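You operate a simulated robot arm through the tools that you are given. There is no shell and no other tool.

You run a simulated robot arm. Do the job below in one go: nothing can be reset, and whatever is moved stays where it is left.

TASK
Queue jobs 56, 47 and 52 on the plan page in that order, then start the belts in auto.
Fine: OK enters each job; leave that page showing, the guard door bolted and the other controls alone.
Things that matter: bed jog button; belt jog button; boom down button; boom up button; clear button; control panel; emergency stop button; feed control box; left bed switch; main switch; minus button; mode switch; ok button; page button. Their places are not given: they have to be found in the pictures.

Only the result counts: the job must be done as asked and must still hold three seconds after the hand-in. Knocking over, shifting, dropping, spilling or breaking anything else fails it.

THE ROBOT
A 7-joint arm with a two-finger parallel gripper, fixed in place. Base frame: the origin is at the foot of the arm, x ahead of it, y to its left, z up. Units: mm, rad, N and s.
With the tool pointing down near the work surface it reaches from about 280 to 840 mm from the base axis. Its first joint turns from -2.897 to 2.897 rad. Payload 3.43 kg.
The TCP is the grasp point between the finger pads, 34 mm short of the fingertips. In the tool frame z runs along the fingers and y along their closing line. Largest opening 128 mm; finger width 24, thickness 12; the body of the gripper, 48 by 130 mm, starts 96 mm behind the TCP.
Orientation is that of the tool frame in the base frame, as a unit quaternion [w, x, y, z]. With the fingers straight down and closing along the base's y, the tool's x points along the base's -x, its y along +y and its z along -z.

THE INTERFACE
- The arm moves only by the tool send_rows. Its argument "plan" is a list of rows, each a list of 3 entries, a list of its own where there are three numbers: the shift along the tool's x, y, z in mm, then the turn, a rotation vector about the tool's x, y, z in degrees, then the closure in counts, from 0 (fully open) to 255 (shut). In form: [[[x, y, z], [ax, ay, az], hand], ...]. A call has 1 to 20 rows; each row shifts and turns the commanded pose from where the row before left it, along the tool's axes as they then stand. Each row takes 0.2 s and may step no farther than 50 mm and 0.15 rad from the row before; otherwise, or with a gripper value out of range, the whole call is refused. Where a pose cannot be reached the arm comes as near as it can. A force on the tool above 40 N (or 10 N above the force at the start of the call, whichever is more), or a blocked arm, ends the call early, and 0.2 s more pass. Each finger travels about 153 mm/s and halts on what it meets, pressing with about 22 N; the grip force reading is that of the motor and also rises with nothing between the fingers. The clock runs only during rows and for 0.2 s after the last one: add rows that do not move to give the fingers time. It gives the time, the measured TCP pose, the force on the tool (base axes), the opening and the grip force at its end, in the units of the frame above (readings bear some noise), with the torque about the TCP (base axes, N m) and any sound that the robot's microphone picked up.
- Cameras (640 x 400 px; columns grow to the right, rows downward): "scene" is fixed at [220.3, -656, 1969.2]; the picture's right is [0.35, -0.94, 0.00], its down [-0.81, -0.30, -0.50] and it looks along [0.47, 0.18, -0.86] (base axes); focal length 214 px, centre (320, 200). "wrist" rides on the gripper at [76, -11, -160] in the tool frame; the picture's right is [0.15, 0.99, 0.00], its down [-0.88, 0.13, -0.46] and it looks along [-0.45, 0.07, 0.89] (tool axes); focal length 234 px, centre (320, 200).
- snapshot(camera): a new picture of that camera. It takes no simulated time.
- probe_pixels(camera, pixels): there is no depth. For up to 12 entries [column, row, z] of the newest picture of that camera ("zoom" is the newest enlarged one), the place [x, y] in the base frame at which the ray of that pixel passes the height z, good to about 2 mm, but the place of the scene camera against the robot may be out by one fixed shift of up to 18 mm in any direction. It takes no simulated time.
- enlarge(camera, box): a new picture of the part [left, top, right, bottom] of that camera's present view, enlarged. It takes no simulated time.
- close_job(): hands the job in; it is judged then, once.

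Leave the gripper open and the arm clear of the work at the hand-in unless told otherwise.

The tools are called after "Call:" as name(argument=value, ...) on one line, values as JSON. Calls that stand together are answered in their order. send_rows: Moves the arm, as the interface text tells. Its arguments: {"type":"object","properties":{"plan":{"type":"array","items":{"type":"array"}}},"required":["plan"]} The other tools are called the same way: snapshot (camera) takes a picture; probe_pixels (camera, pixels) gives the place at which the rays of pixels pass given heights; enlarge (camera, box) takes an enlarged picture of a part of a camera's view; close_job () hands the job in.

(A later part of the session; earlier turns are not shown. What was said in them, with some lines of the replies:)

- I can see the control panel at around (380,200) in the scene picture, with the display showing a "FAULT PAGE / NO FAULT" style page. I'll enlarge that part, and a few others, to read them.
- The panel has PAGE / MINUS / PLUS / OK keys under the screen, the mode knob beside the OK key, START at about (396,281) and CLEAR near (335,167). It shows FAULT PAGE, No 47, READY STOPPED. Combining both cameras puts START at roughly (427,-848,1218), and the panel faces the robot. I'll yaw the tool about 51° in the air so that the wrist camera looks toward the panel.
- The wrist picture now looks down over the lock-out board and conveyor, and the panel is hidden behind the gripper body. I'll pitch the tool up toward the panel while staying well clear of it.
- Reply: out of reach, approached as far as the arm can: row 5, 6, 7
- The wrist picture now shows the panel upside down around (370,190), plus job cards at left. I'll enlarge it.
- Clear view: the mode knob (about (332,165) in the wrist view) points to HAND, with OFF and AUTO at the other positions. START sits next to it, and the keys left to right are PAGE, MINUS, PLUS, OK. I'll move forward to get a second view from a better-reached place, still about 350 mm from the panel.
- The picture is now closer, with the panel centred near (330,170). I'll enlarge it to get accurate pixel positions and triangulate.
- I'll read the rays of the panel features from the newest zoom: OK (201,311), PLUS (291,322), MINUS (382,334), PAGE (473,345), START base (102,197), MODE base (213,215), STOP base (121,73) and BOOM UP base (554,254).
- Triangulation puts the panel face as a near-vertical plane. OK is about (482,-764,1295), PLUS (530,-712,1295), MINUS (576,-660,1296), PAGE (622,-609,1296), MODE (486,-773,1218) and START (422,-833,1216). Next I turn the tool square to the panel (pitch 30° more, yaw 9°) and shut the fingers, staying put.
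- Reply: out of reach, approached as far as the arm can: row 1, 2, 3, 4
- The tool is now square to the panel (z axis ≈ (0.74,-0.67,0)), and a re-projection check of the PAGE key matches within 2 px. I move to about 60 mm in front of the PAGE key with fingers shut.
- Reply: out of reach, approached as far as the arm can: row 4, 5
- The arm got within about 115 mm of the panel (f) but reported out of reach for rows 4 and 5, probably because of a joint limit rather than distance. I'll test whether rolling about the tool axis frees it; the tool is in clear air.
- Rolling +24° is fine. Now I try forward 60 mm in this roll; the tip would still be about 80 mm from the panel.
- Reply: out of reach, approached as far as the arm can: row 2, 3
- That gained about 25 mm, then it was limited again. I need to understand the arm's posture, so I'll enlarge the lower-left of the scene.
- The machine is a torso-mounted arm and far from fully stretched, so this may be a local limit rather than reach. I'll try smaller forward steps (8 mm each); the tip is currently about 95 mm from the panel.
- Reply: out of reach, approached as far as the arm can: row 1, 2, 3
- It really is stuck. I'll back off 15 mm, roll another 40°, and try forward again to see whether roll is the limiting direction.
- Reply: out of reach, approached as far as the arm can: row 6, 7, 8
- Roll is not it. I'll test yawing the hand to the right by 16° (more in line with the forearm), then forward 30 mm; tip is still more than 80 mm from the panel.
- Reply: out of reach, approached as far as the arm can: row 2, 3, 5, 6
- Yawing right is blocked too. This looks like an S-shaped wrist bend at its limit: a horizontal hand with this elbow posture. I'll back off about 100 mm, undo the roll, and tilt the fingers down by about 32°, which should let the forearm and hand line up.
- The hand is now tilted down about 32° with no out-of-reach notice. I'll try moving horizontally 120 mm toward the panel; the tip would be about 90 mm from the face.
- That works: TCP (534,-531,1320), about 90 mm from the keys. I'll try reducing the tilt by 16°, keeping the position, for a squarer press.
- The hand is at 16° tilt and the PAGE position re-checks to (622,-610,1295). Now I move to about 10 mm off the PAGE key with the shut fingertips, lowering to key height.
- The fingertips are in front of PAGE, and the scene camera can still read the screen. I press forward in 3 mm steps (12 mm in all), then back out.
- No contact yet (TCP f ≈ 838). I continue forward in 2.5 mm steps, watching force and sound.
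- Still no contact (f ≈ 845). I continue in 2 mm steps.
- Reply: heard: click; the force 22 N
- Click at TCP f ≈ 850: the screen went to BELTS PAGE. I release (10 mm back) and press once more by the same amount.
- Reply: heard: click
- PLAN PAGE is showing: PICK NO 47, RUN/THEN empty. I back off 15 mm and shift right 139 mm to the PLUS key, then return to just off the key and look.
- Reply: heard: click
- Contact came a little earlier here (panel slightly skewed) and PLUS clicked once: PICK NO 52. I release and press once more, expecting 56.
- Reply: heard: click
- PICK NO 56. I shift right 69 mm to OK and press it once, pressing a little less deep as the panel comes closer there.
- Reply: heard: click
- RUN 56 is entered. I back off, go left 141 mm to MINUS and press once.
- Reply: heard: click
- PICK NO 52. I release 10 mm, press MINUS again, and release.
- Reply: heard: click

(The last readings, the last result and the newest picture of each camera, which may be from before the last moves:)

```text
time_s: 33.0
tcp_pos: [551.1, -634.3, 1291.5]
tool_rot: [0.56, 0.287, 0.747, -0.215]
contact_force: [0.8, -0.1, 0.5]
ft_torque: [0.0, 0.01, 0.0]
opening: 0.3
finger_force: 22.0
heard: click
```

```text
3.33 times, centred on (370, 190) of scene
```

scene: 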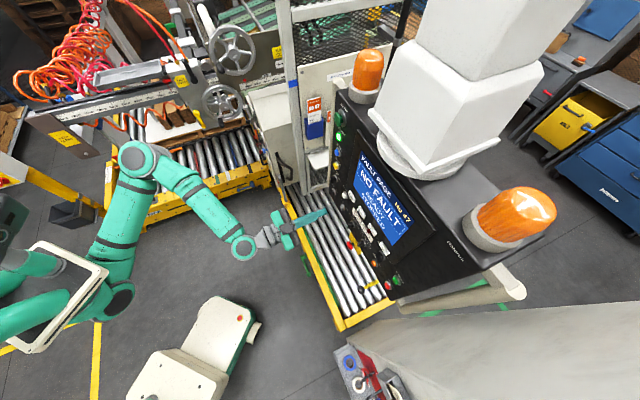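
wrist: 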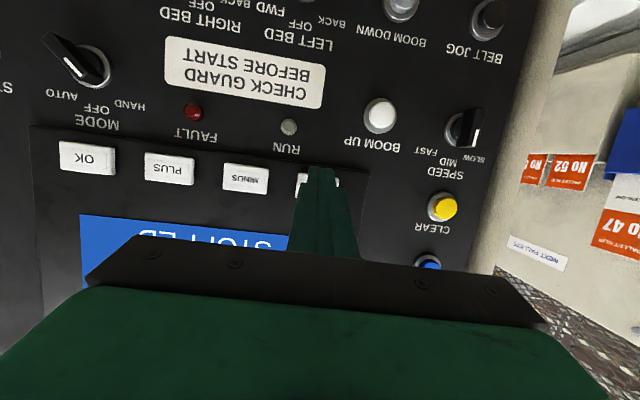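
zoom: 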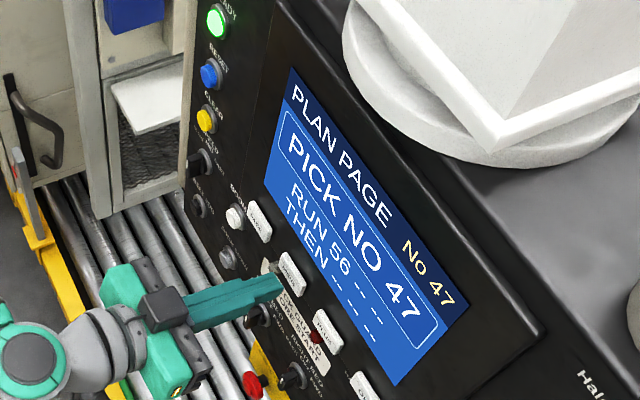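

PICK NO 47. Back to OK (142 mm right), one press and release.

Call:
send_rows(plan=[[[2.78, 0, -9.61], [0, 0, 0], 255], [[0, -47.4, 0], [0, 0, 0], 255], [[0, -47.4, 0], [0, 0, 0], 255], [[0, -47.4, 0], [0, 0, 0], 255], [[0, 0, 0], [0, 0, 0], 255], [[-2.2, 0, 7.6], [0, 0, 0], 255], [[-2.2, 0, 7.6], [0, 0, 0], 255], [[0, 0, 0], [0, 0, 0], 255], [[4.4, 0, -15.2], [0, 0, 0], 255], [[0, 0, 0], [0, 0, 0], 255]])

Call:
enlarge(camera="scene", box=[290, 130, 450, 250])

```text
time_s: 35.2
tcp_pos: [447.7, -735.3, 1291.4]
tool_rot: [0.559, 0.288, 0.747, -0.216]
contact_force: [0.0, 0.0, -0.2]
ft_torque: [0.03, -0.01, 0.04]
opening: 0.1
finger_force: 21.9
heard: click
```

```text
3.33 times, centred on (370, 190) of scene
```

zoom: 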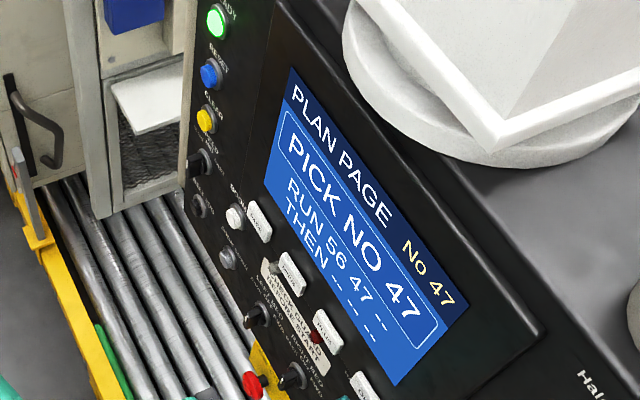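

RUN 56 47. Now left 71 mm to PLUS, one press and release.

Call:
send_rows(plan=[[[0, 35.8, 0], [0, 0, 0], 255], [[0, 35.8, 0], [0, 0, 0], 255], [[0, 0, 0], [0, 0, 0], 255], [[-2.43, 0, 8.41], [0, 0, 0], 255], [[-2.43, 0, 8.41], [0, 0, 0], 255], [[0, 0, 0], [0, 0, 0], 255], [[4.86, 0, -16.8], [0, 0, 0], 255], [[0, 0, 0], [0, 0, 0], 255]])

Call:
enlarge(camera="scene", box=[290, 130, 450, 250])

```text
time_s: 37.0
tcp_pos: [496.6, -681.2, 1291.8]
tool_rot: [0.559, 0.288, 0.747, -0.216]
contact_force: [-0.4, 0.1, -1.0]
ft_torque: [-0.02, 0.03, 0.02]
opening: 0.0
finger_force: 21.9
heard: click
```

```text
3.33 times, centred on (370, 190) of scene
```

zoom: 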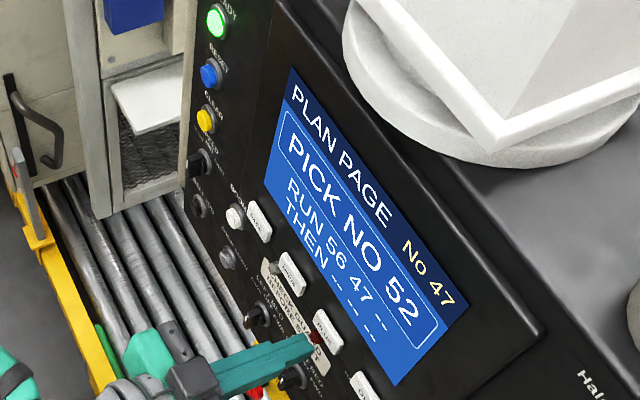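

PICK NO 52. Back to OK (71.6 mm right), one press and release.

Call:
send_rows(plan=[[[0, -35.8, 0], [0, 0, 0], 255], [[0, -35.8, 0], [0, 0, 0], 255], [[0, 0, 0], [0, 0, 0], 255], [[-2.1, 0, 7.3], [0, 0, 0], 255], [[-2.1, 0, 7.3], [0, 0, 0], 255], [[0, 0, 0], [0, 0, 0], 255], [[4.2, 0, -14.6], [0, 0, 0], 255], [[0, 0, 0], [0, 0, 0], 255]])

Call:
enlarge(camera="scene", box=[290, 130, 450, 250])

```text
time_s: 38.8
tcp_pos: [449.1, -734.1, 1292.7]
tool_rot: [0.56, 0.287, 0.747, -0.216]
contact_force: [-0.1, -0.2, -0.1]
ft_torque: [-0.01, -0.01, 0.03]
opening: 0.1
finger_force: 21.8
heard: click
```

```text
3.33 times, centred on (370, 190) of scene
```

zoom: 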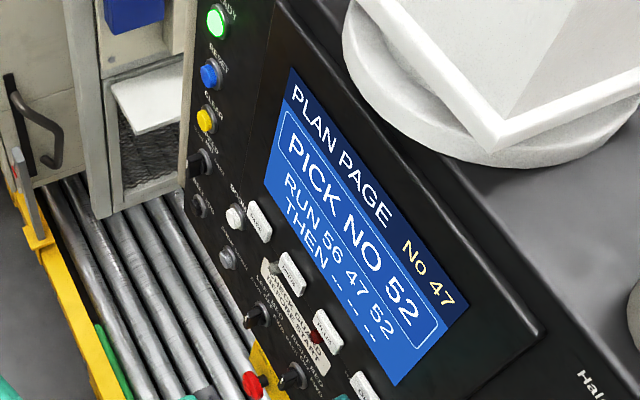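

RUN 56 47 52 is queued on the plan page. The contact points show the panel's true normal is azimuth -45°. Next is the mode knob: I back off 90 mm, straighten the hand (pitch up 16°, yaw 3° right), open the fingers part-way, and take a look.

Call:
send_rows(plan=[[[12.5, 0, -43.3], [0, 0, 0], 255], [[12.5, 0, -43.3], [0, 0, 0], 255], [[0, 0, 0], [0, -8, 0], 180], [[0, 0, 0], [0, -8, 0], 180], [[0, 0, 0], [3, 0, 0], 180], [[25, 0, 0], [0, 0, 0], 180], [[25, 0, 0], [0, 0, 0], 180], [[25, 0, 0], [0, 0, 0], 180], [[0, 0, 0], [0, 0, 0], 180]])

Call:
snapshot(camera="wrist")

Call:
snapshot(camera="scene")

```text
time_s: 40.8
tcp_pos: [383.7, -673.4, 1216.3]
tool_rot: [0.652, 0.27, 0.656, -0.27]
contact_force: [0.5, 0.0, -1.5]
ft_torque: [-0.01, 0.01, -0.07]
opening: 37.7
finger_force: 0.0
```

```text
taken
```

wrist: 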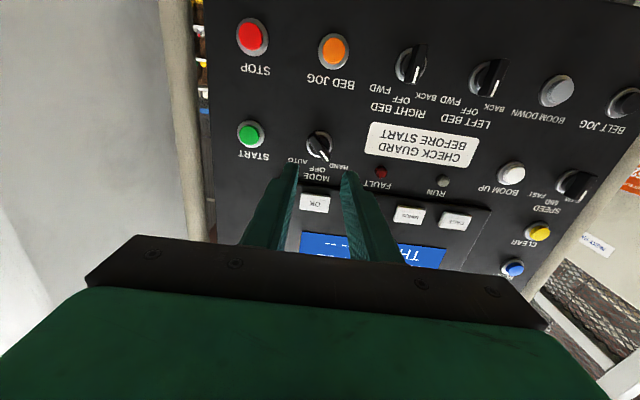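

```text
taken
```

scene: 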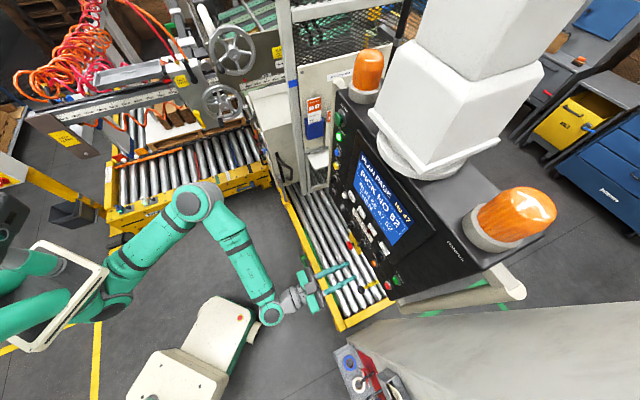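

All poses were reached, and the hand is square to the panel (z axis ≈ (0.71,-0.71,0)). I enlarge the knob area around (318,148).

Call:
enlarge(camera="wrist", box=[230, 100, 390, 200])

Call:
enlarge(camera="wrist", box=[290, 125, 354, 165])

```text
4.00 times, centred on (310, 150) of wrist
```

zoom: 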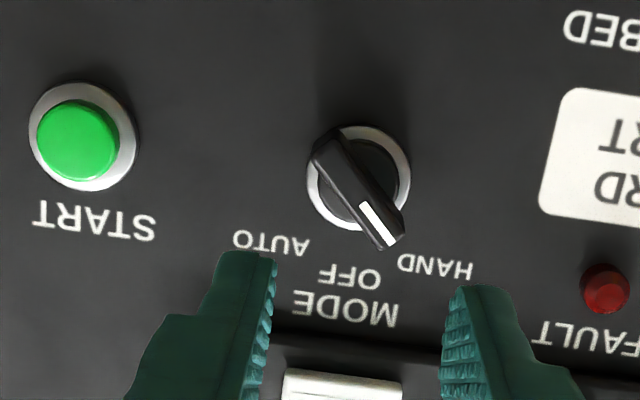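

```text
10.00 times, centred on (322, 145) of wrist
```

zoom: 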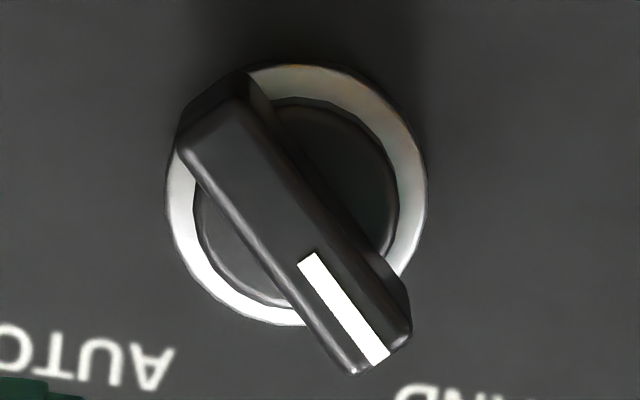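

The knob's bar points 45° up-left at HAND, AUTO is 45° up-right, and its axis is about u'=-203, z=1211. I'll centre on it, roll the hand -45° so the fingers straddle the bar, and advance 70 mm, still short of the bar.

Call:
send_rows(plan=[[[4.5, 1.4, 0], [0, 0, -7.5], 180], [[0, 0, 0], [0, 0, -7.5], 180], [[0, 0, 0], [0, 0, -7.5], 180], [[0, 0, 0], [0, 0, -7.5], 180], [[0, 0, 0], [0, 0, -7.5], 180], [[0, 0, 0], [0, 0, -7.5], 180], [[0, 0, 35], [0, 0, 0], 180], [[0, 0, 30], [0, 0, 0], 180], [[0, 0, 0], [0, 0, 0], 180], [[0, 0, 0], [0, 0, 0], 180]])

Call:
snapshot(camera="wrist")

Call:
enlarge(camera="wrist", box=[240, 100, 400, 200])

Call:
enlarge(camera="scene", box=[300, 180, 460, 310])

```text
time_s: 43.0
tcp_pos: [427.1, -719.3, 1212.9]
tool_rot: [0.498, 0.0, 0.709, -0.5]
contact_force: [0.6, 0.1, 0.3]
ft_torque: [0.01, -0.03, 0.02]
opening: 37.8
finger_force: 0.1
```

```text
taken
```

wrist: 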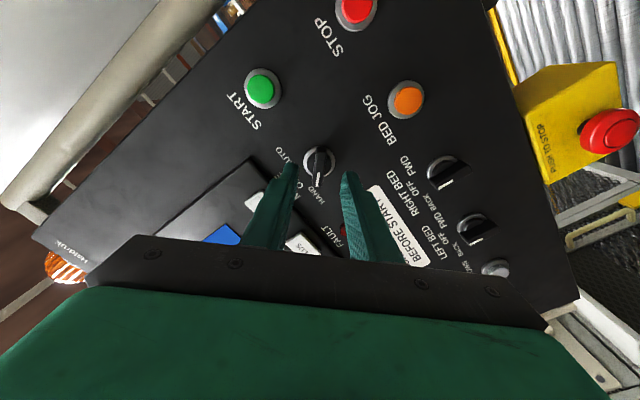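

```text
4.00 times, centred on (320, 150) of wrist
```

zoom: 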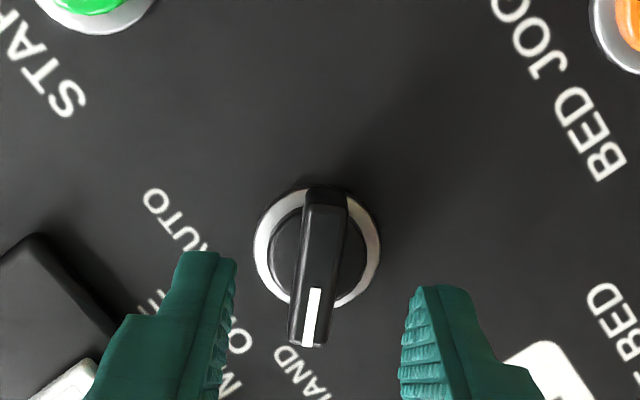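

```text
3.08 times, centred on (380, 245) of scene
```

zoom: 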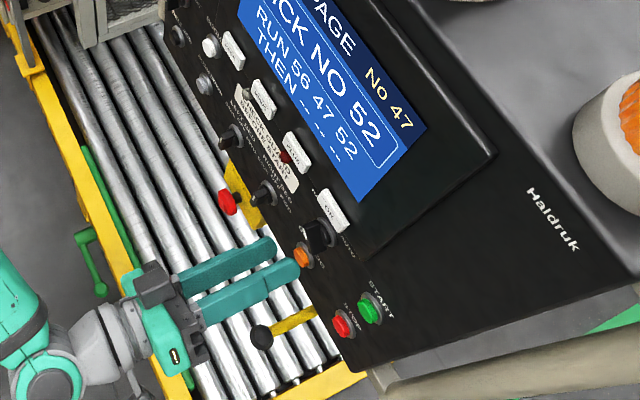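

Fingers straddle the bar nicely: the bar is at column 320 between finger edges at 235 and 410 in the zoom. I advance 29 mm so the tips flank the bar, and look before closing.

Call:
send_rows(plan=[[[0, 0, 15], [0, 0, 0], 180], [[0, 0, 14], [0, 0, 0], 180], [[0, 0, 0], [0, 0, 0], 180]])

Call:
enlarge(camera="wrist", box=[240, 100, 400, 200])

Call:
enlarge(camera="scene", box=[340, 200, 440, 290])

```text
time_s: 43.8
tcp_pos: [447.9, -739.0, 1212.6]
tool_rot: [0.498, 0.001, 0.709, -0.5]
contact_force: [0.0, -0.2, -0.6]
ft_torque: [0.02, -0.02, -0.05]
opening: 37.8
finger_force: 0.0
```

```text
4.00 times, centred on (320, 150) of wrist
```

zoom: 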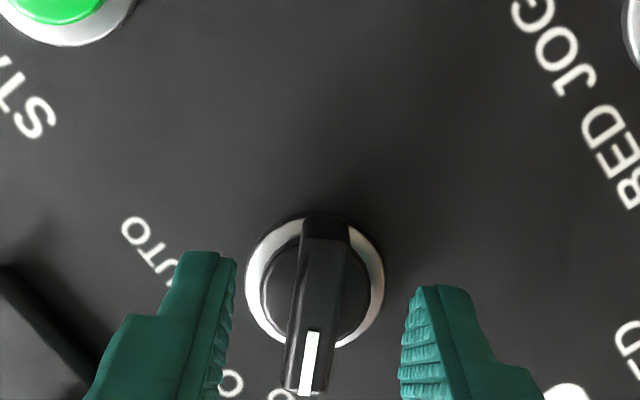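

```text
4.44 times, centred on (390, 245) of scene
```

zoom: 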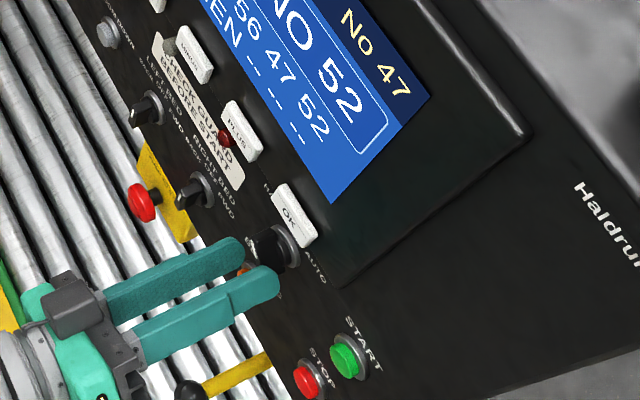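

Well centred. I close the fingers on the bar and read the opening.

Call:
send_rows(plan=[[[0, 0, 0], [0, 0, 0], 225], [[0, 0, 0], [0, 0, 0], 240], [[0, 0, 0], [0, 0, 0], 240]])

Call:
enlarge(camera="wrist", box=[240, 100, 400, 200])

```text
time_s: 44.6
tcp_pos: [447.2, -738.9, 1213.6]
tool_rot: [0.498, 0.001, 0.708, -0.5]
contact_force: [0.3, -5.0, 3.7]
ft_torque: [0.15, 0.13, -0.43]
opening: 11.0
finger_force: 44.3
```

```text
4.00 times, centred on (320, 150) of wrist
```

zoom: 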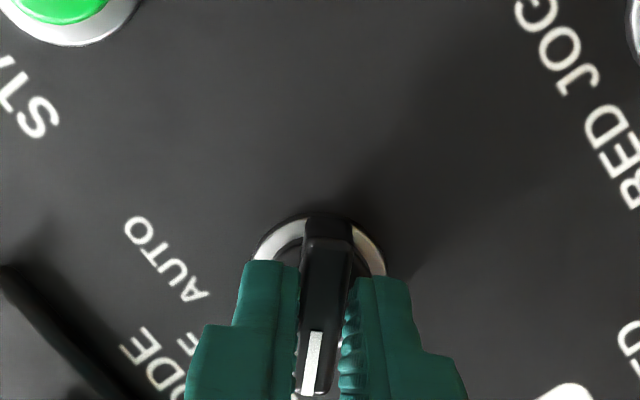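

The grip is on the bar (opening 11 mm), and the image shows the TCP on the knob axis within about 2 mm. I turn clockwise 32° first and check force and sound.

Call:
send_rows(plan=[[[0, 0, 0], [0, 0, 8], 240], [[0, 0, 0], [0, 0, 8], 240], [[0, 0, 0], [0, 0, 8], 240], [[0, 0, 0], [0, 0, 8], 240], [[0, 0, 0], [0, 0, 0], 240]])

Call:
enlarge(camera="wrist", box=[240, 100, 400, 200])

```text
time_s: 45.8
tcp_pos: [447.8, -738.6, 1212.4]
tool_rot: [0.617, 0.195, 0.681, -0.343]
contact_force: [2.9, -1.6, 9.4]
ft_torque: [0.58, 0.56, -0.22]
opening: 10.9
finger_force: 44.4
```

```text
4.00 times, centred on (320, 150) of wrist
```

zoom: 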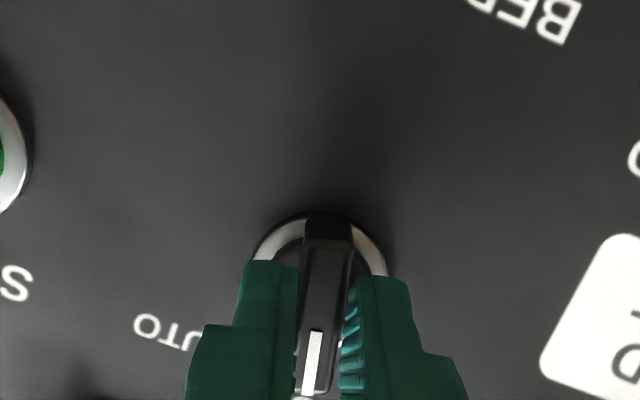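

The knob turns with the hand at low force. I continue another 56°.

Call:
send_rows(plan=[[[0, 0, 0], [0, 0, 8], 240], [[0, 0, 0], [0, 0, 8], 240], [[0, 0, 0], [0, 0, 8], 240], [[0, 0, 0], [0, 0, 8], 240], [[0, 0, 0], [0, 0, 8], 240], [[0, 0, 0], [0, 0, 8], 240], [[0, 0, 0], [0, 0, 8], 240], [[0, 0, 0], [0, 0, 0], 240]])

Call:
enlarge(camera="wrist", box=[240, 100, 400, 200])

Call:
enlarge(camera="scene", box=[290, 130, 450, 250])

```text
time_s: 47.6
tcp_pos: [450.1, -736.4, 1212.6]
tool_rot: [0.706, 0.492, 0.509, -0.012]
contact_force: [7.3, 21.6, 19.2]
ft_torque: [0.21, 0.24, 1.62]
opening: 10.7
finger_force: 44.4
```

```text
4.00 times, centred on (320, 150) of wrist
```

zoom: 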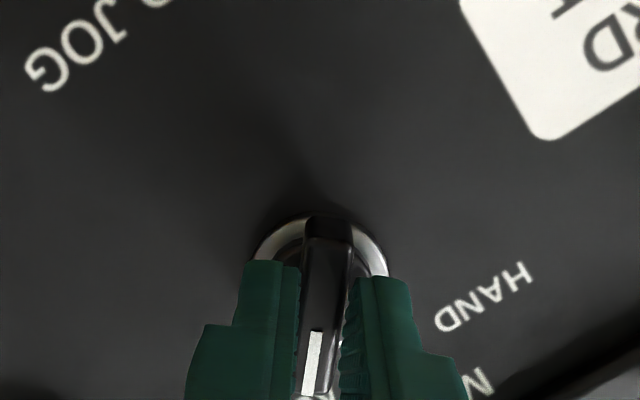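

```text
3.33 times, centred on (370, 190) of scene
```

zoom: 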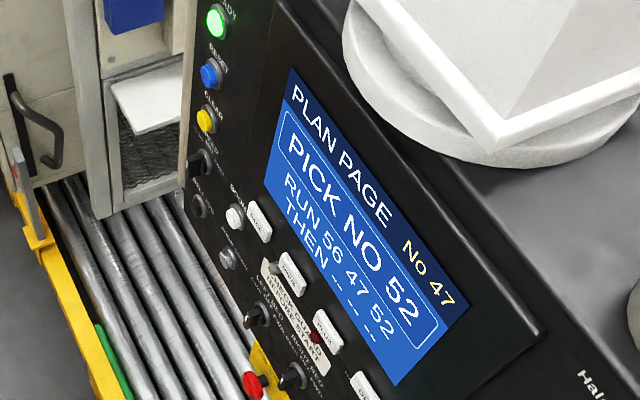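

The knob has turned about 88° with the bar still between the fingers, and the queue is intact. I open the fingers, then back straight off 70 mm and check the pointer.

Call:
send_rows(plan=[[[0, 0, 0], [0, 0, 0], 180], [[0, 0, 0], [0, 0, 0], 180], [[0, 0, -35], [0, 0, 0], 180], [[0, 0, -35], [0, 0, 0], 180], [[0, 0, 0], [0, 0, 0], 180]])

Call:
enlarge(camera="wrist", box=[240, 80, 400, 180])

Call:
snapshot(camera="wrist")

```text
time_s: 48.8
tcp_pos: [397.7, -690.3, 1202.6]
tool_rot: [0.7, 0.495, 0.514, -0.013]
contact_force: [-0.3, 0.3, -0.2]
ft_torque: [-0.01, 0.02, 0.02]
opening: 37.7
finger_force: 0.1
```

```text
4.00 times, centred on (320, 130) of wrist
```

zoom: 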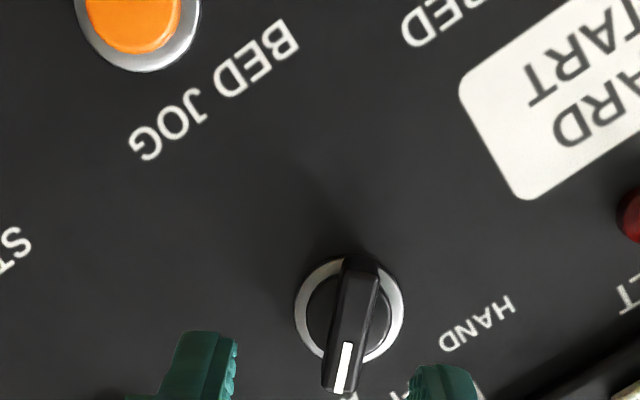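

```text
taken
```

wrist: 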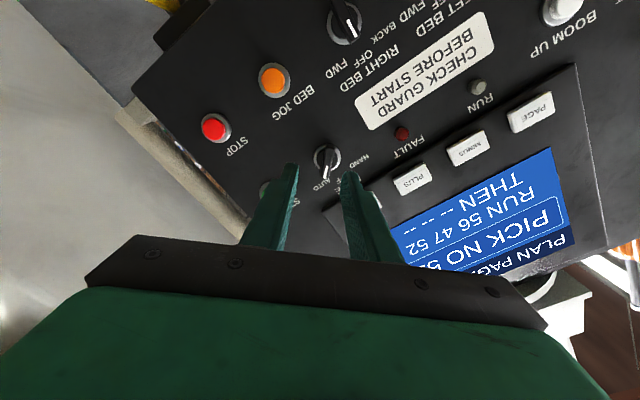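

The pointer now aims toward the AUTO label. I roll the hand back level here, shut the fingers, and verify the knob and locate START.

Call:
send_rows(plan=[[[0, 0, -20], [0, 0, -7.4], 255], [[0, 0, 0], [0, 0, -7.4], 255], [[0, 0, 0], [0, 0, -7.4], 255], [[0, 0, 0], [0, 0, -7.4], 255], [[0, 0, 0], [0, 0, -7.4], 255], [[0, 0, 0], [0, 0, -7.4], 255], [[0, 0, 0], [0, 0, 0], 255]])

Call:
enlarge(camera="wrist", box=[220, 80, 380, 180])

Call:
snapshot(camera="wrist")

```text
time_s: 50.4
tcp_pos: [384.6, -675.4, 1213.0]
tool_rot: [0.647, 0.263, 0.658, -0.28]
contact_force: [-0.1, 0.9, 0.1]
ft_torque: [0.01, -0.01, 0.0]
opening: 0.1
finger_force: 21.5
```

```text
4.00 times, centred on (300, 130) of wrist
```

zoom: 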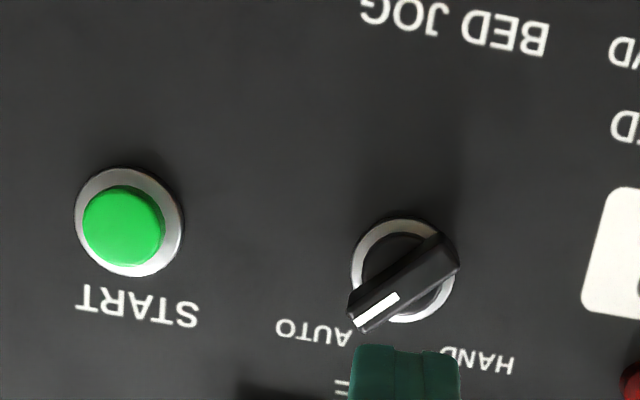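

```text
taken
```

wrist: 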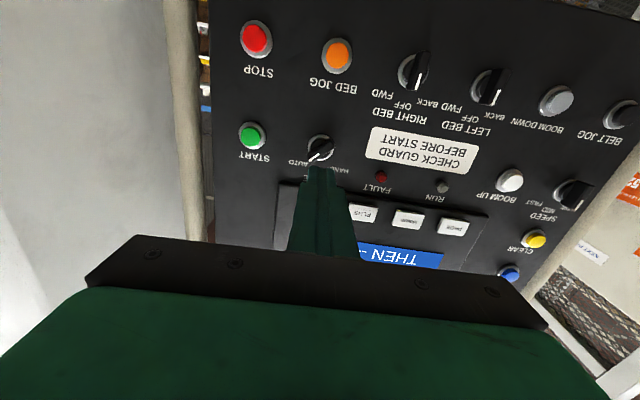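

The pointer is toward AUTO but I want to measure its angle carefully; enlarging more.

Call:
enlarge(camera="wrist", box=[288, 128, 352, 168])

Call:
enlarge(camera="scene", box=[360, 200, 424, 240])

```text
10.00 times, centred on (320, 148) of wrist
```

zoom: 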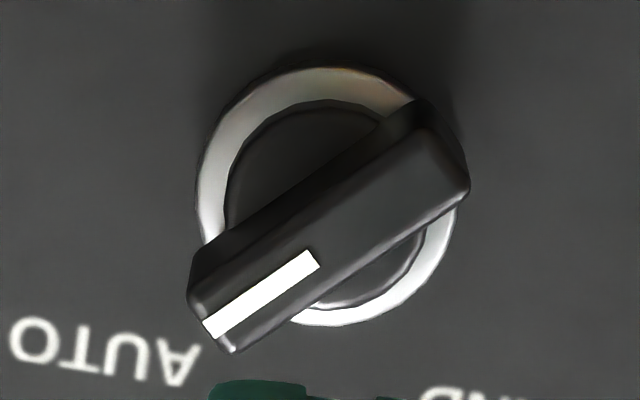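

```text
10.00 times, centred on (392, 220) of scene
```

zoom: 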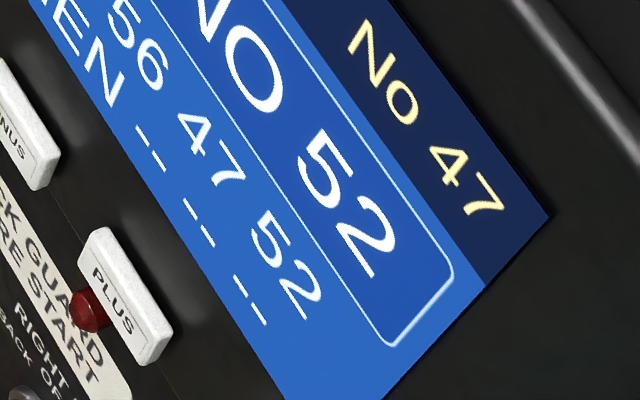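

The white mark turned from 35° right to 54° left of image-down, about 89° in all, so MODE is at AUTO. START's ring is at about u'=-291, z=1212. I shift 86 mm right in front of START at this standoff and look.

Call:
send_rows(plan=[[[1.5, -42.8, 0], [0, 0, 0], 255], [[1.5, -42.8, 0], [0, 0, 0], 255], [[0, 0, 35], [0, 0, 0], 255], [[0, 0, 25], [0, 0, 0], 255], [[0, 0, 0], [0, 0, 0], 255], [[0, 0, 0], [0, 0, 0], 255]])

Call:
snapshot(camera="wrist")

Call:
enlarge(camera="wrist", box=[240, 80, 400, 180])

Call:
snapshot(camera="scene")

```text
time_s: 51.8
tcp_pos: [364.1, -777.2, 1212.1]
tool_rot: [0.648, 0.264, 0.658, -0.279]
contact_force: [0.4, -0.1, 0.8]
ft_torque: [0.0, 0.02, -0.02]
opening: 0.3
finger_force: 22.0
```

```text
taken
```

wrist: 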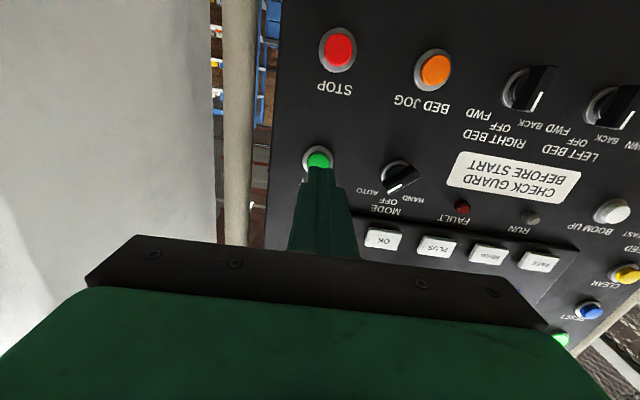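

```text
4.00 times, centred on (320, 130) of wrist
```

zoom: 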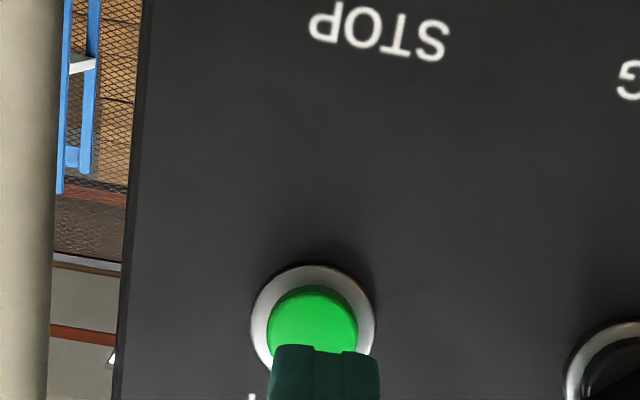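

```text
taken
```

scene: 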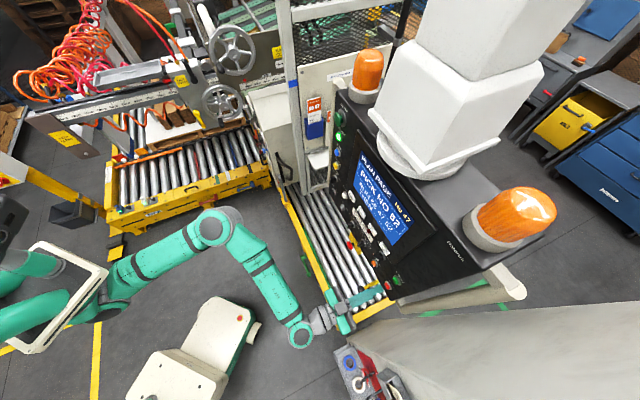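

Aligned with START (button just beyond the tips). I advance in small steps.

Call:
send_rows(plan=[[[0, 0, 5], [0, 0, 0], 255], [[0, 0, 5], [0, 0, 0], 255], [[0, 0, 4], [0, 0, 0], 255], [[0, 0, 3], [0, 0, 0], 255], [[0, 0, 0], [0, 0, 0], 255]])

Call:
enlarge(camera="wrist", box=[240, 80, 400, 180])

```text
time_s: 53.0
tcp_pos: [377.3, -789.9, 1212.0]
tool_rot: [0.648, 0.264, 0.658, -0.279]
contact_force: [0.2, 0.2, -0.2]
ft_torque: [-0.03, -0.01, -0.01]
opening: 0.0
finger_force: 21.6
```

```text
4.00 times, centred on (320, 130) of wrist
```

zoom: 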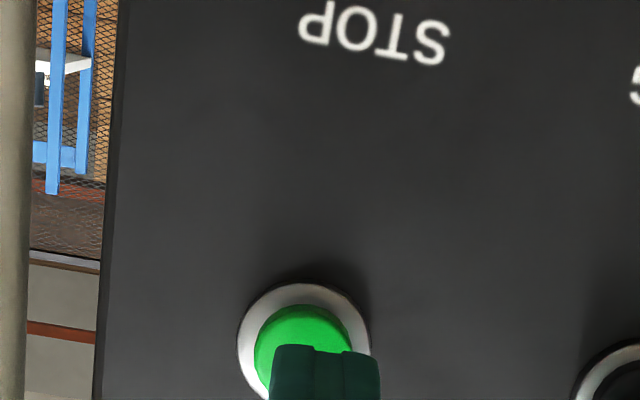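

No contact yet; the button sits about 3.5 mm to the panel's right of the tip axis. I correct that and advance further in 2.5 mm steps.

Call:
send_rows(plan=[[[0, -3.5, 0], [0, 0, 0], 255], [[0, 0, 3], [0, 0, 0], 255], [[0, 0, 3], [0, 0, 0], 255], [[0, 0, 2.5], [0, 0, 0], 255], [[0, 0, 0], [0, 0, 0], 255]])

Call:
enlarge(camera="wrist", box=[240, 80, 400, 180])

Call:
snapshot(camera="scene")

```text
time_s: 54.2
tcp_pos: [380.3, -799.9, 1210.5]
tool_rot: [0.648, 0.263, 0.658, -0.279]
contact_force: [0.6, 0.5, -0.7]
ft_torque: [0.02, -0.01, 0.02]
opening: 0.0
finger_force: 21.8
```

```text
4.00 times, centred on (320, 130) of wrist
```

zoom: 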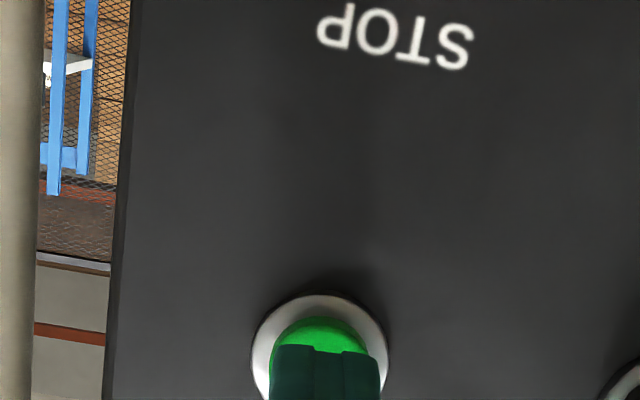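

```text
taken
```

scene: 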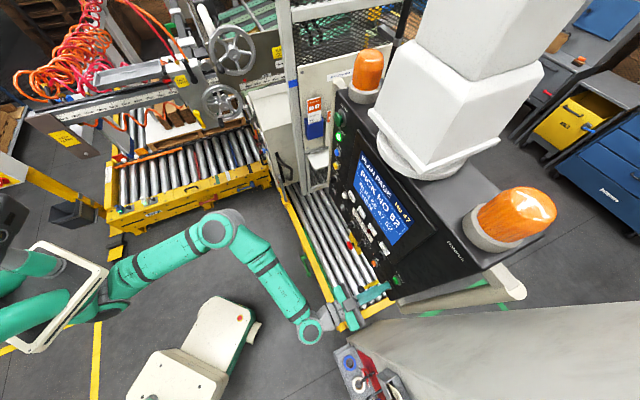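

Centred on START now and still no contact (f' ≈ 834). I continue in 2 mm steps.

Call:
send_rows(plan=[[[0, 0, 2], [0, 0, 0], 255], [[0, 0, 2], [0, 0, 0], 255], [[0, 0, 2], [0, 0, 0], 255], [[0, 0, 2], [0, 0, 0], 255], [[0, 0, 0], [0, 0, 0], 255]])

Call:
enlarge(camera="scene", box=[290, 130, 450, 300])

Call:
enlarge(camera="wrist", box=[240, 80, 400, 180])

```text
time_s: 55.4
tcp_pos: [387.3, -803.9, 1211.8]
tool_rot: [0.648, 0.263, 0.658, -0.279]
contact_force: [0.2, -1.5, 0.1]
ft_torque: [-0.03, -0.05, 0.0]
opening: 0.0
finger_force: 21.5
```

```text
2.35 times, centred on (370, 215) of scene
```

zoom: 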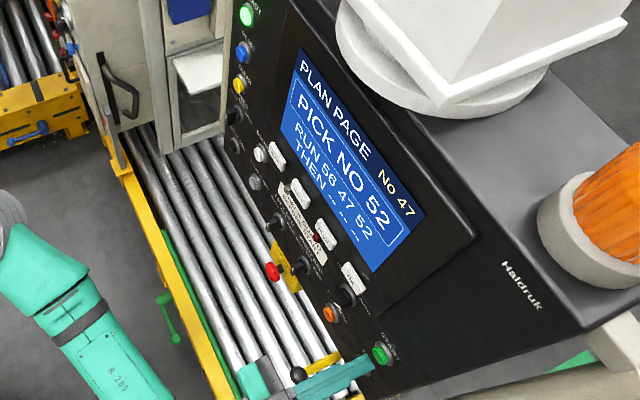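

```text
4.00 times, centred on (320, 130) of wrist
```

zoom: 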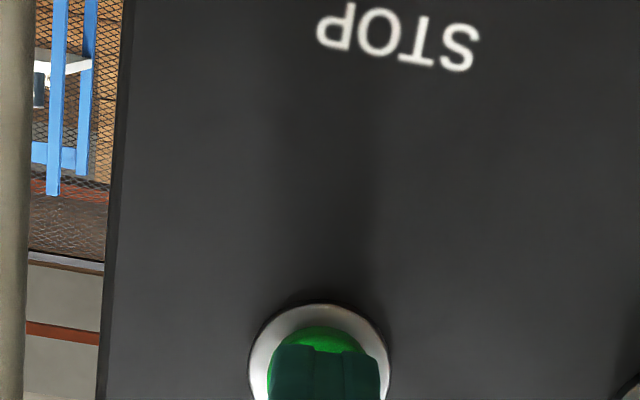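

Possibly the first light touch (f' ≈ 842). I continue in 2 mm steps.

Call:
send_rows(plan=[[[0, 0, 2], [0, 0, 0], 255], [[0, 0, 2], [0, 0, 0], 255], [[0, 0, 2], [0, 0, 0], 255], [[0, 0, 0], [0, 0, 0], 255]])

Call:
enlarge(camera="scene", box=[290, 130, 450, 300])

Call:
enlarge(camera="wrist", box=[240, 80, 400, 180])

```text
time_s: 56.4
tcp_pos: [391.9, -808.4, 1211.1]
tool_rot: [0.648, 0.263, 0.658, -0.278]
contact_force: [0.3, 1.0, -0.3]
ft_torque: [-0.03, 0.0, -0.01]
opening: 0.3
finger_force: 22.1
```

```text
2.35 times, centred on (370, 215) of scene
```

zoom: 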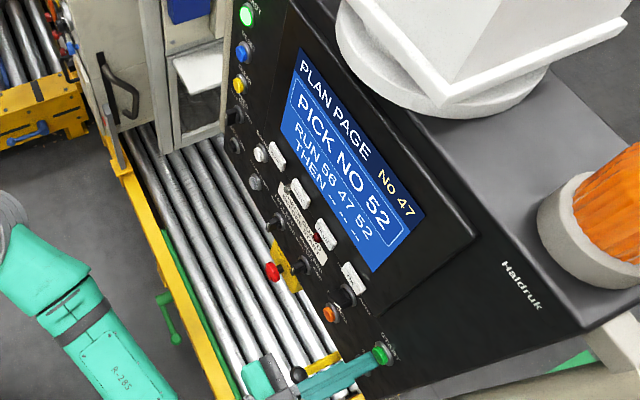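

```text
4.00 times, centred on (320, 130) of wrist
```

zoom: 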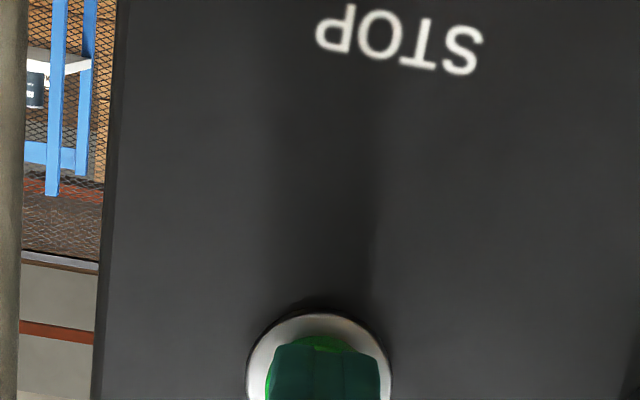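

Still free (f' ≈ 849). I keep going in 2 mm steps; the force limit will stop the call if it meets something hard.

Call:
send_rows(plan=[[[0, 0, 2], [0, 0, 0], 255], [[0, 0, 2], [0, 0, 0], 255], [[0, 0, 1.5], [0, 0, 0], 255], [[0, 0, 0], [0, 0, 0], 255]])

Call:
enlarge(camera="scene", box=[290, 130, 450, 300])

Call:
enlarge(camera="wrist", box=[240, 80, 400, 180])

```text
time_s: 57.4
tcp_pos: [394.8, -811.9, 1210.9]
tool_rot: [0.648, 0.263, 0.658, -0.279]
contact_force: [-0.7, 1.2, 1.0]
ft_torque: [0.0, 0.01, 0.0]
opening: 0.2
finger_force: 22.1
```

```text
2.35 times, centred on (370, 215) of scene
```

zoom: 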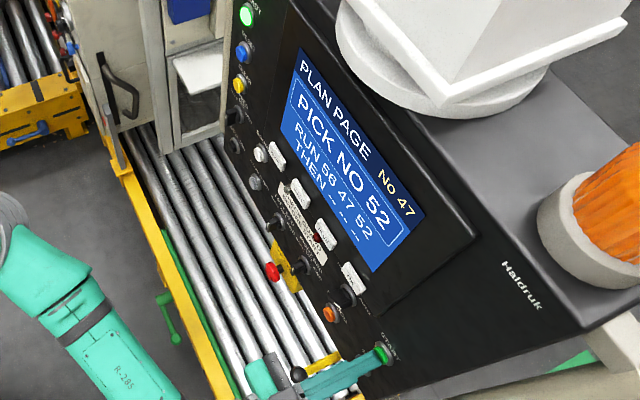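

```text
4.00 times, centred on (320, 130) of wrist
```

zoom: 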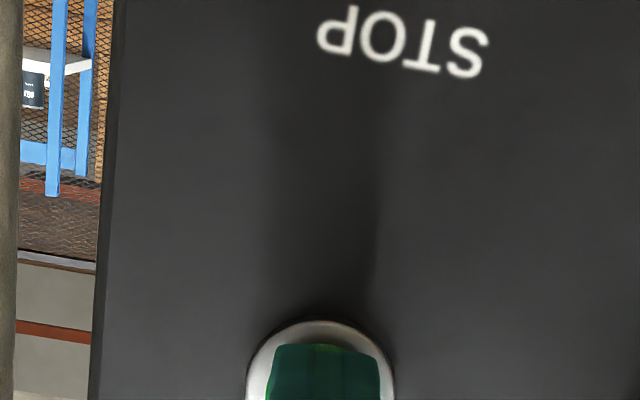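

Nearly at the button face (f' ≈ 853). Continuing in 2 mm steps.

Call:
send_rows(plan=[[[0, 0, 2], [0, 0, 0], 255], [[0, 0, 2], [0, 0, 0], 255], [[0, 0, 2], [0, 0, 0], 255], [[0, 0, 0], [0, 0, 0], 255]])

Call:
enlarge(camera="scene", box=[290, 130, 450, 300])

Call:
enlarge(camera="wrist", box=[240, 80, 400, 180])

```text
time_s: 58.4
tcp_pos: [398.7, -815.6, 1209.8]
tool_rot: [0.648, 0.265, 0.657, -0.279]
contact_force: [-12.0, 16.9, -0.9]
ft_torque: [-0.08, 0.01, 0.17]
opening: 0.0
finger_force: 22.3
heard: click
```

```text
2.35 times, centred on (370, 215) of scene
```

zoom: 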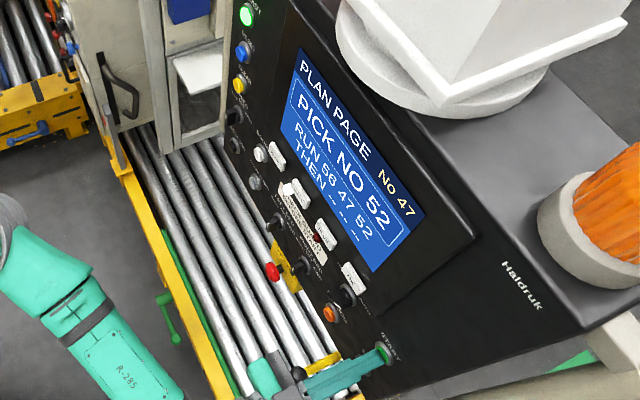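

```text
4.00 times, centred on (320, 130) of wrist
```

zoom: 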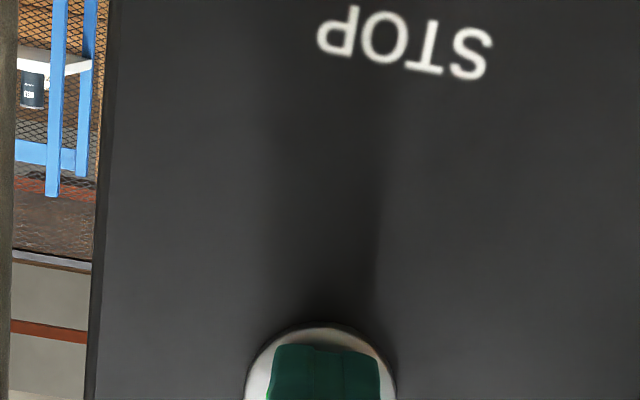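

Click on START with about 20 N, and the RUN lamp near MINUS looks lit. I back straight off 80 mm and check lamp, pointer and screen.

Call:
send_rows(plan=[[[0, 0, -10], [0, 0, 0], 255], [[0, 0, -35], [0, 0, 0], 255], [[0, 0, -45], [0, 0, 0], 255], [[0, 0, -45], [0, 0, 0], 180], [[0, 0, 0], [0, 0, 0], 0], [[0, 0, 0], [0, 0, 0], 0]])

Call:
snapshot(camera="wrist")

Call:
enlarge(camera="scene", box=[310, 150, 430, 290])

Call:
enlarge(camera="wrist", box=[280, 80, 480, 220])

Call:
snapshot(camera="scene")

```text
time_s: 59.8
tcp_pos: [305.1, -722.1, 1214.0]
tool_rot: [0.648, 0.264, 0.658, -0.279]
contact_force: [-0.6, -1.0, 0.1]
ft_torque: [0.0, -0.02, 0.01]
opening: 127.9
finger_force: 0.0
```

```text
taken
```

wrist: 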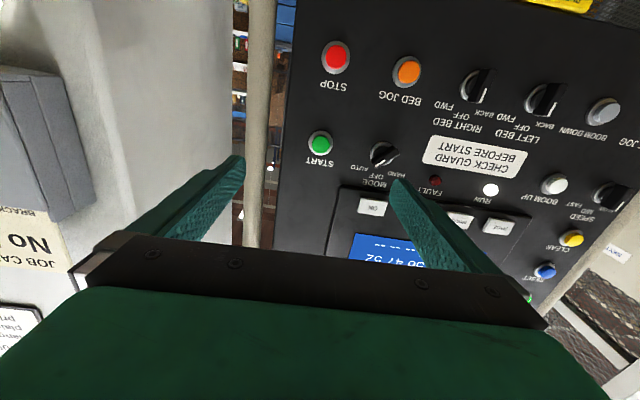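

```text
2.86 times, centred on (370, 220) of scene
```

zoom: 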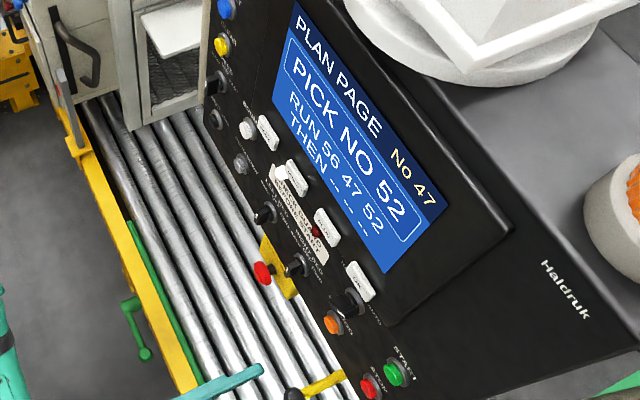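

```text
2.86 times, centred on (380, 150) of wrist
```

zoom: 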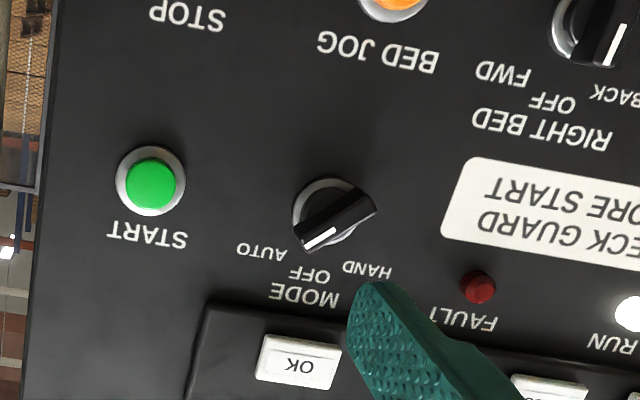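

```text
taken
```

scene: 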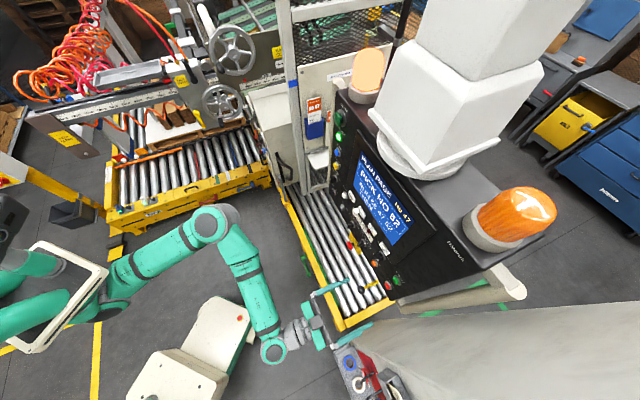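

The RUN lamp is lit, the left beacon glows, MODE is at AUTO, and PLAN PAGE shows RUN 56 47 52. I withdraw a bit further with the gripper open and wait a few seconds to be sure it holds.

Call:
send_rows(plan=[[[0, 15, -35], [0, 0, 0], 0], [[0, 30, -30], [0, 0, 0], 0], [[0, 30, -20], [0, 0, 0], 0], [[0, 0, 0], [0, 0, 0], 0], [[0, 0, 0], [0, 0, 0], 0], [[0, 0, 0], [0, 0, 0], 0], [[0, 0, 0], [0, 0, 0], 0], [[0, 0, 0], [0, 0, 0], 0], [[0, 0, 0], [0, 0, 0], 0], [[0, 0, 0], [0, 0, 0], 0], [[0, 0, 0], [0, 0, 0], 0], [[0, 0, 0], [0, 0, 0], 0], [[0, 0, 0], [0, 0, 0], 0], [[0, 0, 0], [0, 0, 0], 0], [[0, 0, 0], [0, 0, 0], 0], [[0, 0, 0], [0, 0, 0], 0]])

Call:
snapshot(camera="wrist")

Call:
enlarge(camera="scene", box=[280, 50, 480, 290])

Call:
enlarge(camera="wrist", box=[250, 60, 570, 260])

```text
time_s: 63.2
tcp_pos: [295.5, -607.6, 1209.6]
tool_rot: [0.648, 0.264, 0.658, -0.279]
contact_force: [-0.2, -0.4, 0.5]
ft_torque: [0.01, 0.0, 0.0]
opening: 127.8
finger_force: 0.1
```

```text
taken
```

wrist: 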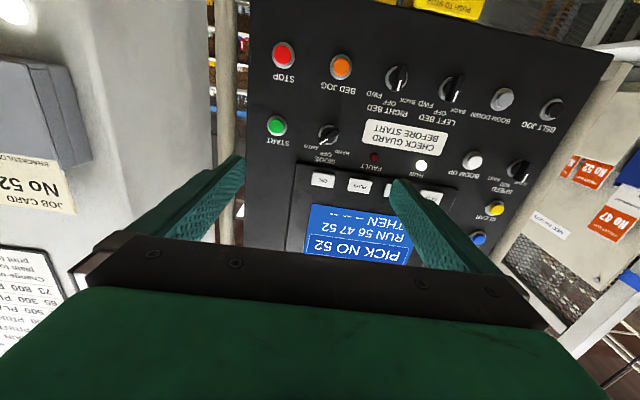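

```text
1.67 times, centred on (380, 170) of scene
```

zoom: 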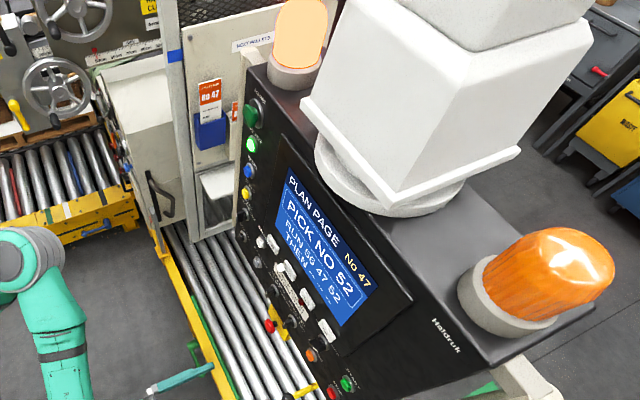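

```text
2.00 times, centred on (410, 160) of wrist
```

zoom: 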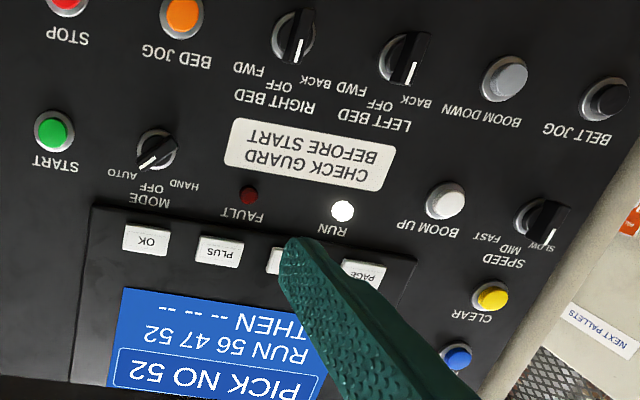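

After more than 3 s it still holds:
- The RUN lamp is on and the FAULT lamp is off.
- MODE points to AUTO, and the bed switches are still at OFF.
- PLAN PAGE shows RUN 56 47 52.
- The gripper is open and clear of the panel.

I'm handing in the job.

Call:
close_job()

```text
The job is handed in.
```

The job is done and handed in. Jobs 56, 47 and 52 are queued in that order, and the belts are running in auto.

- **Queue:** the plan page shows RUN 56 47 52, each entered with OK, and I left that page showing.
- **Mode and start:** I turned the mode switch from HAND to AUTO and pressed START once. The RUN lamp and the left beacon came on.
- **Held before hand-in:** about 5 seconds after START, the RUN lamp was still lit and the FAULT lamp was off.
- **Other controls:** I used only PAGE, PLUS, MINUS, OK, the mode switch and START. I did not touch the guard door.

The gripper is open and the arm is clear of the panel.
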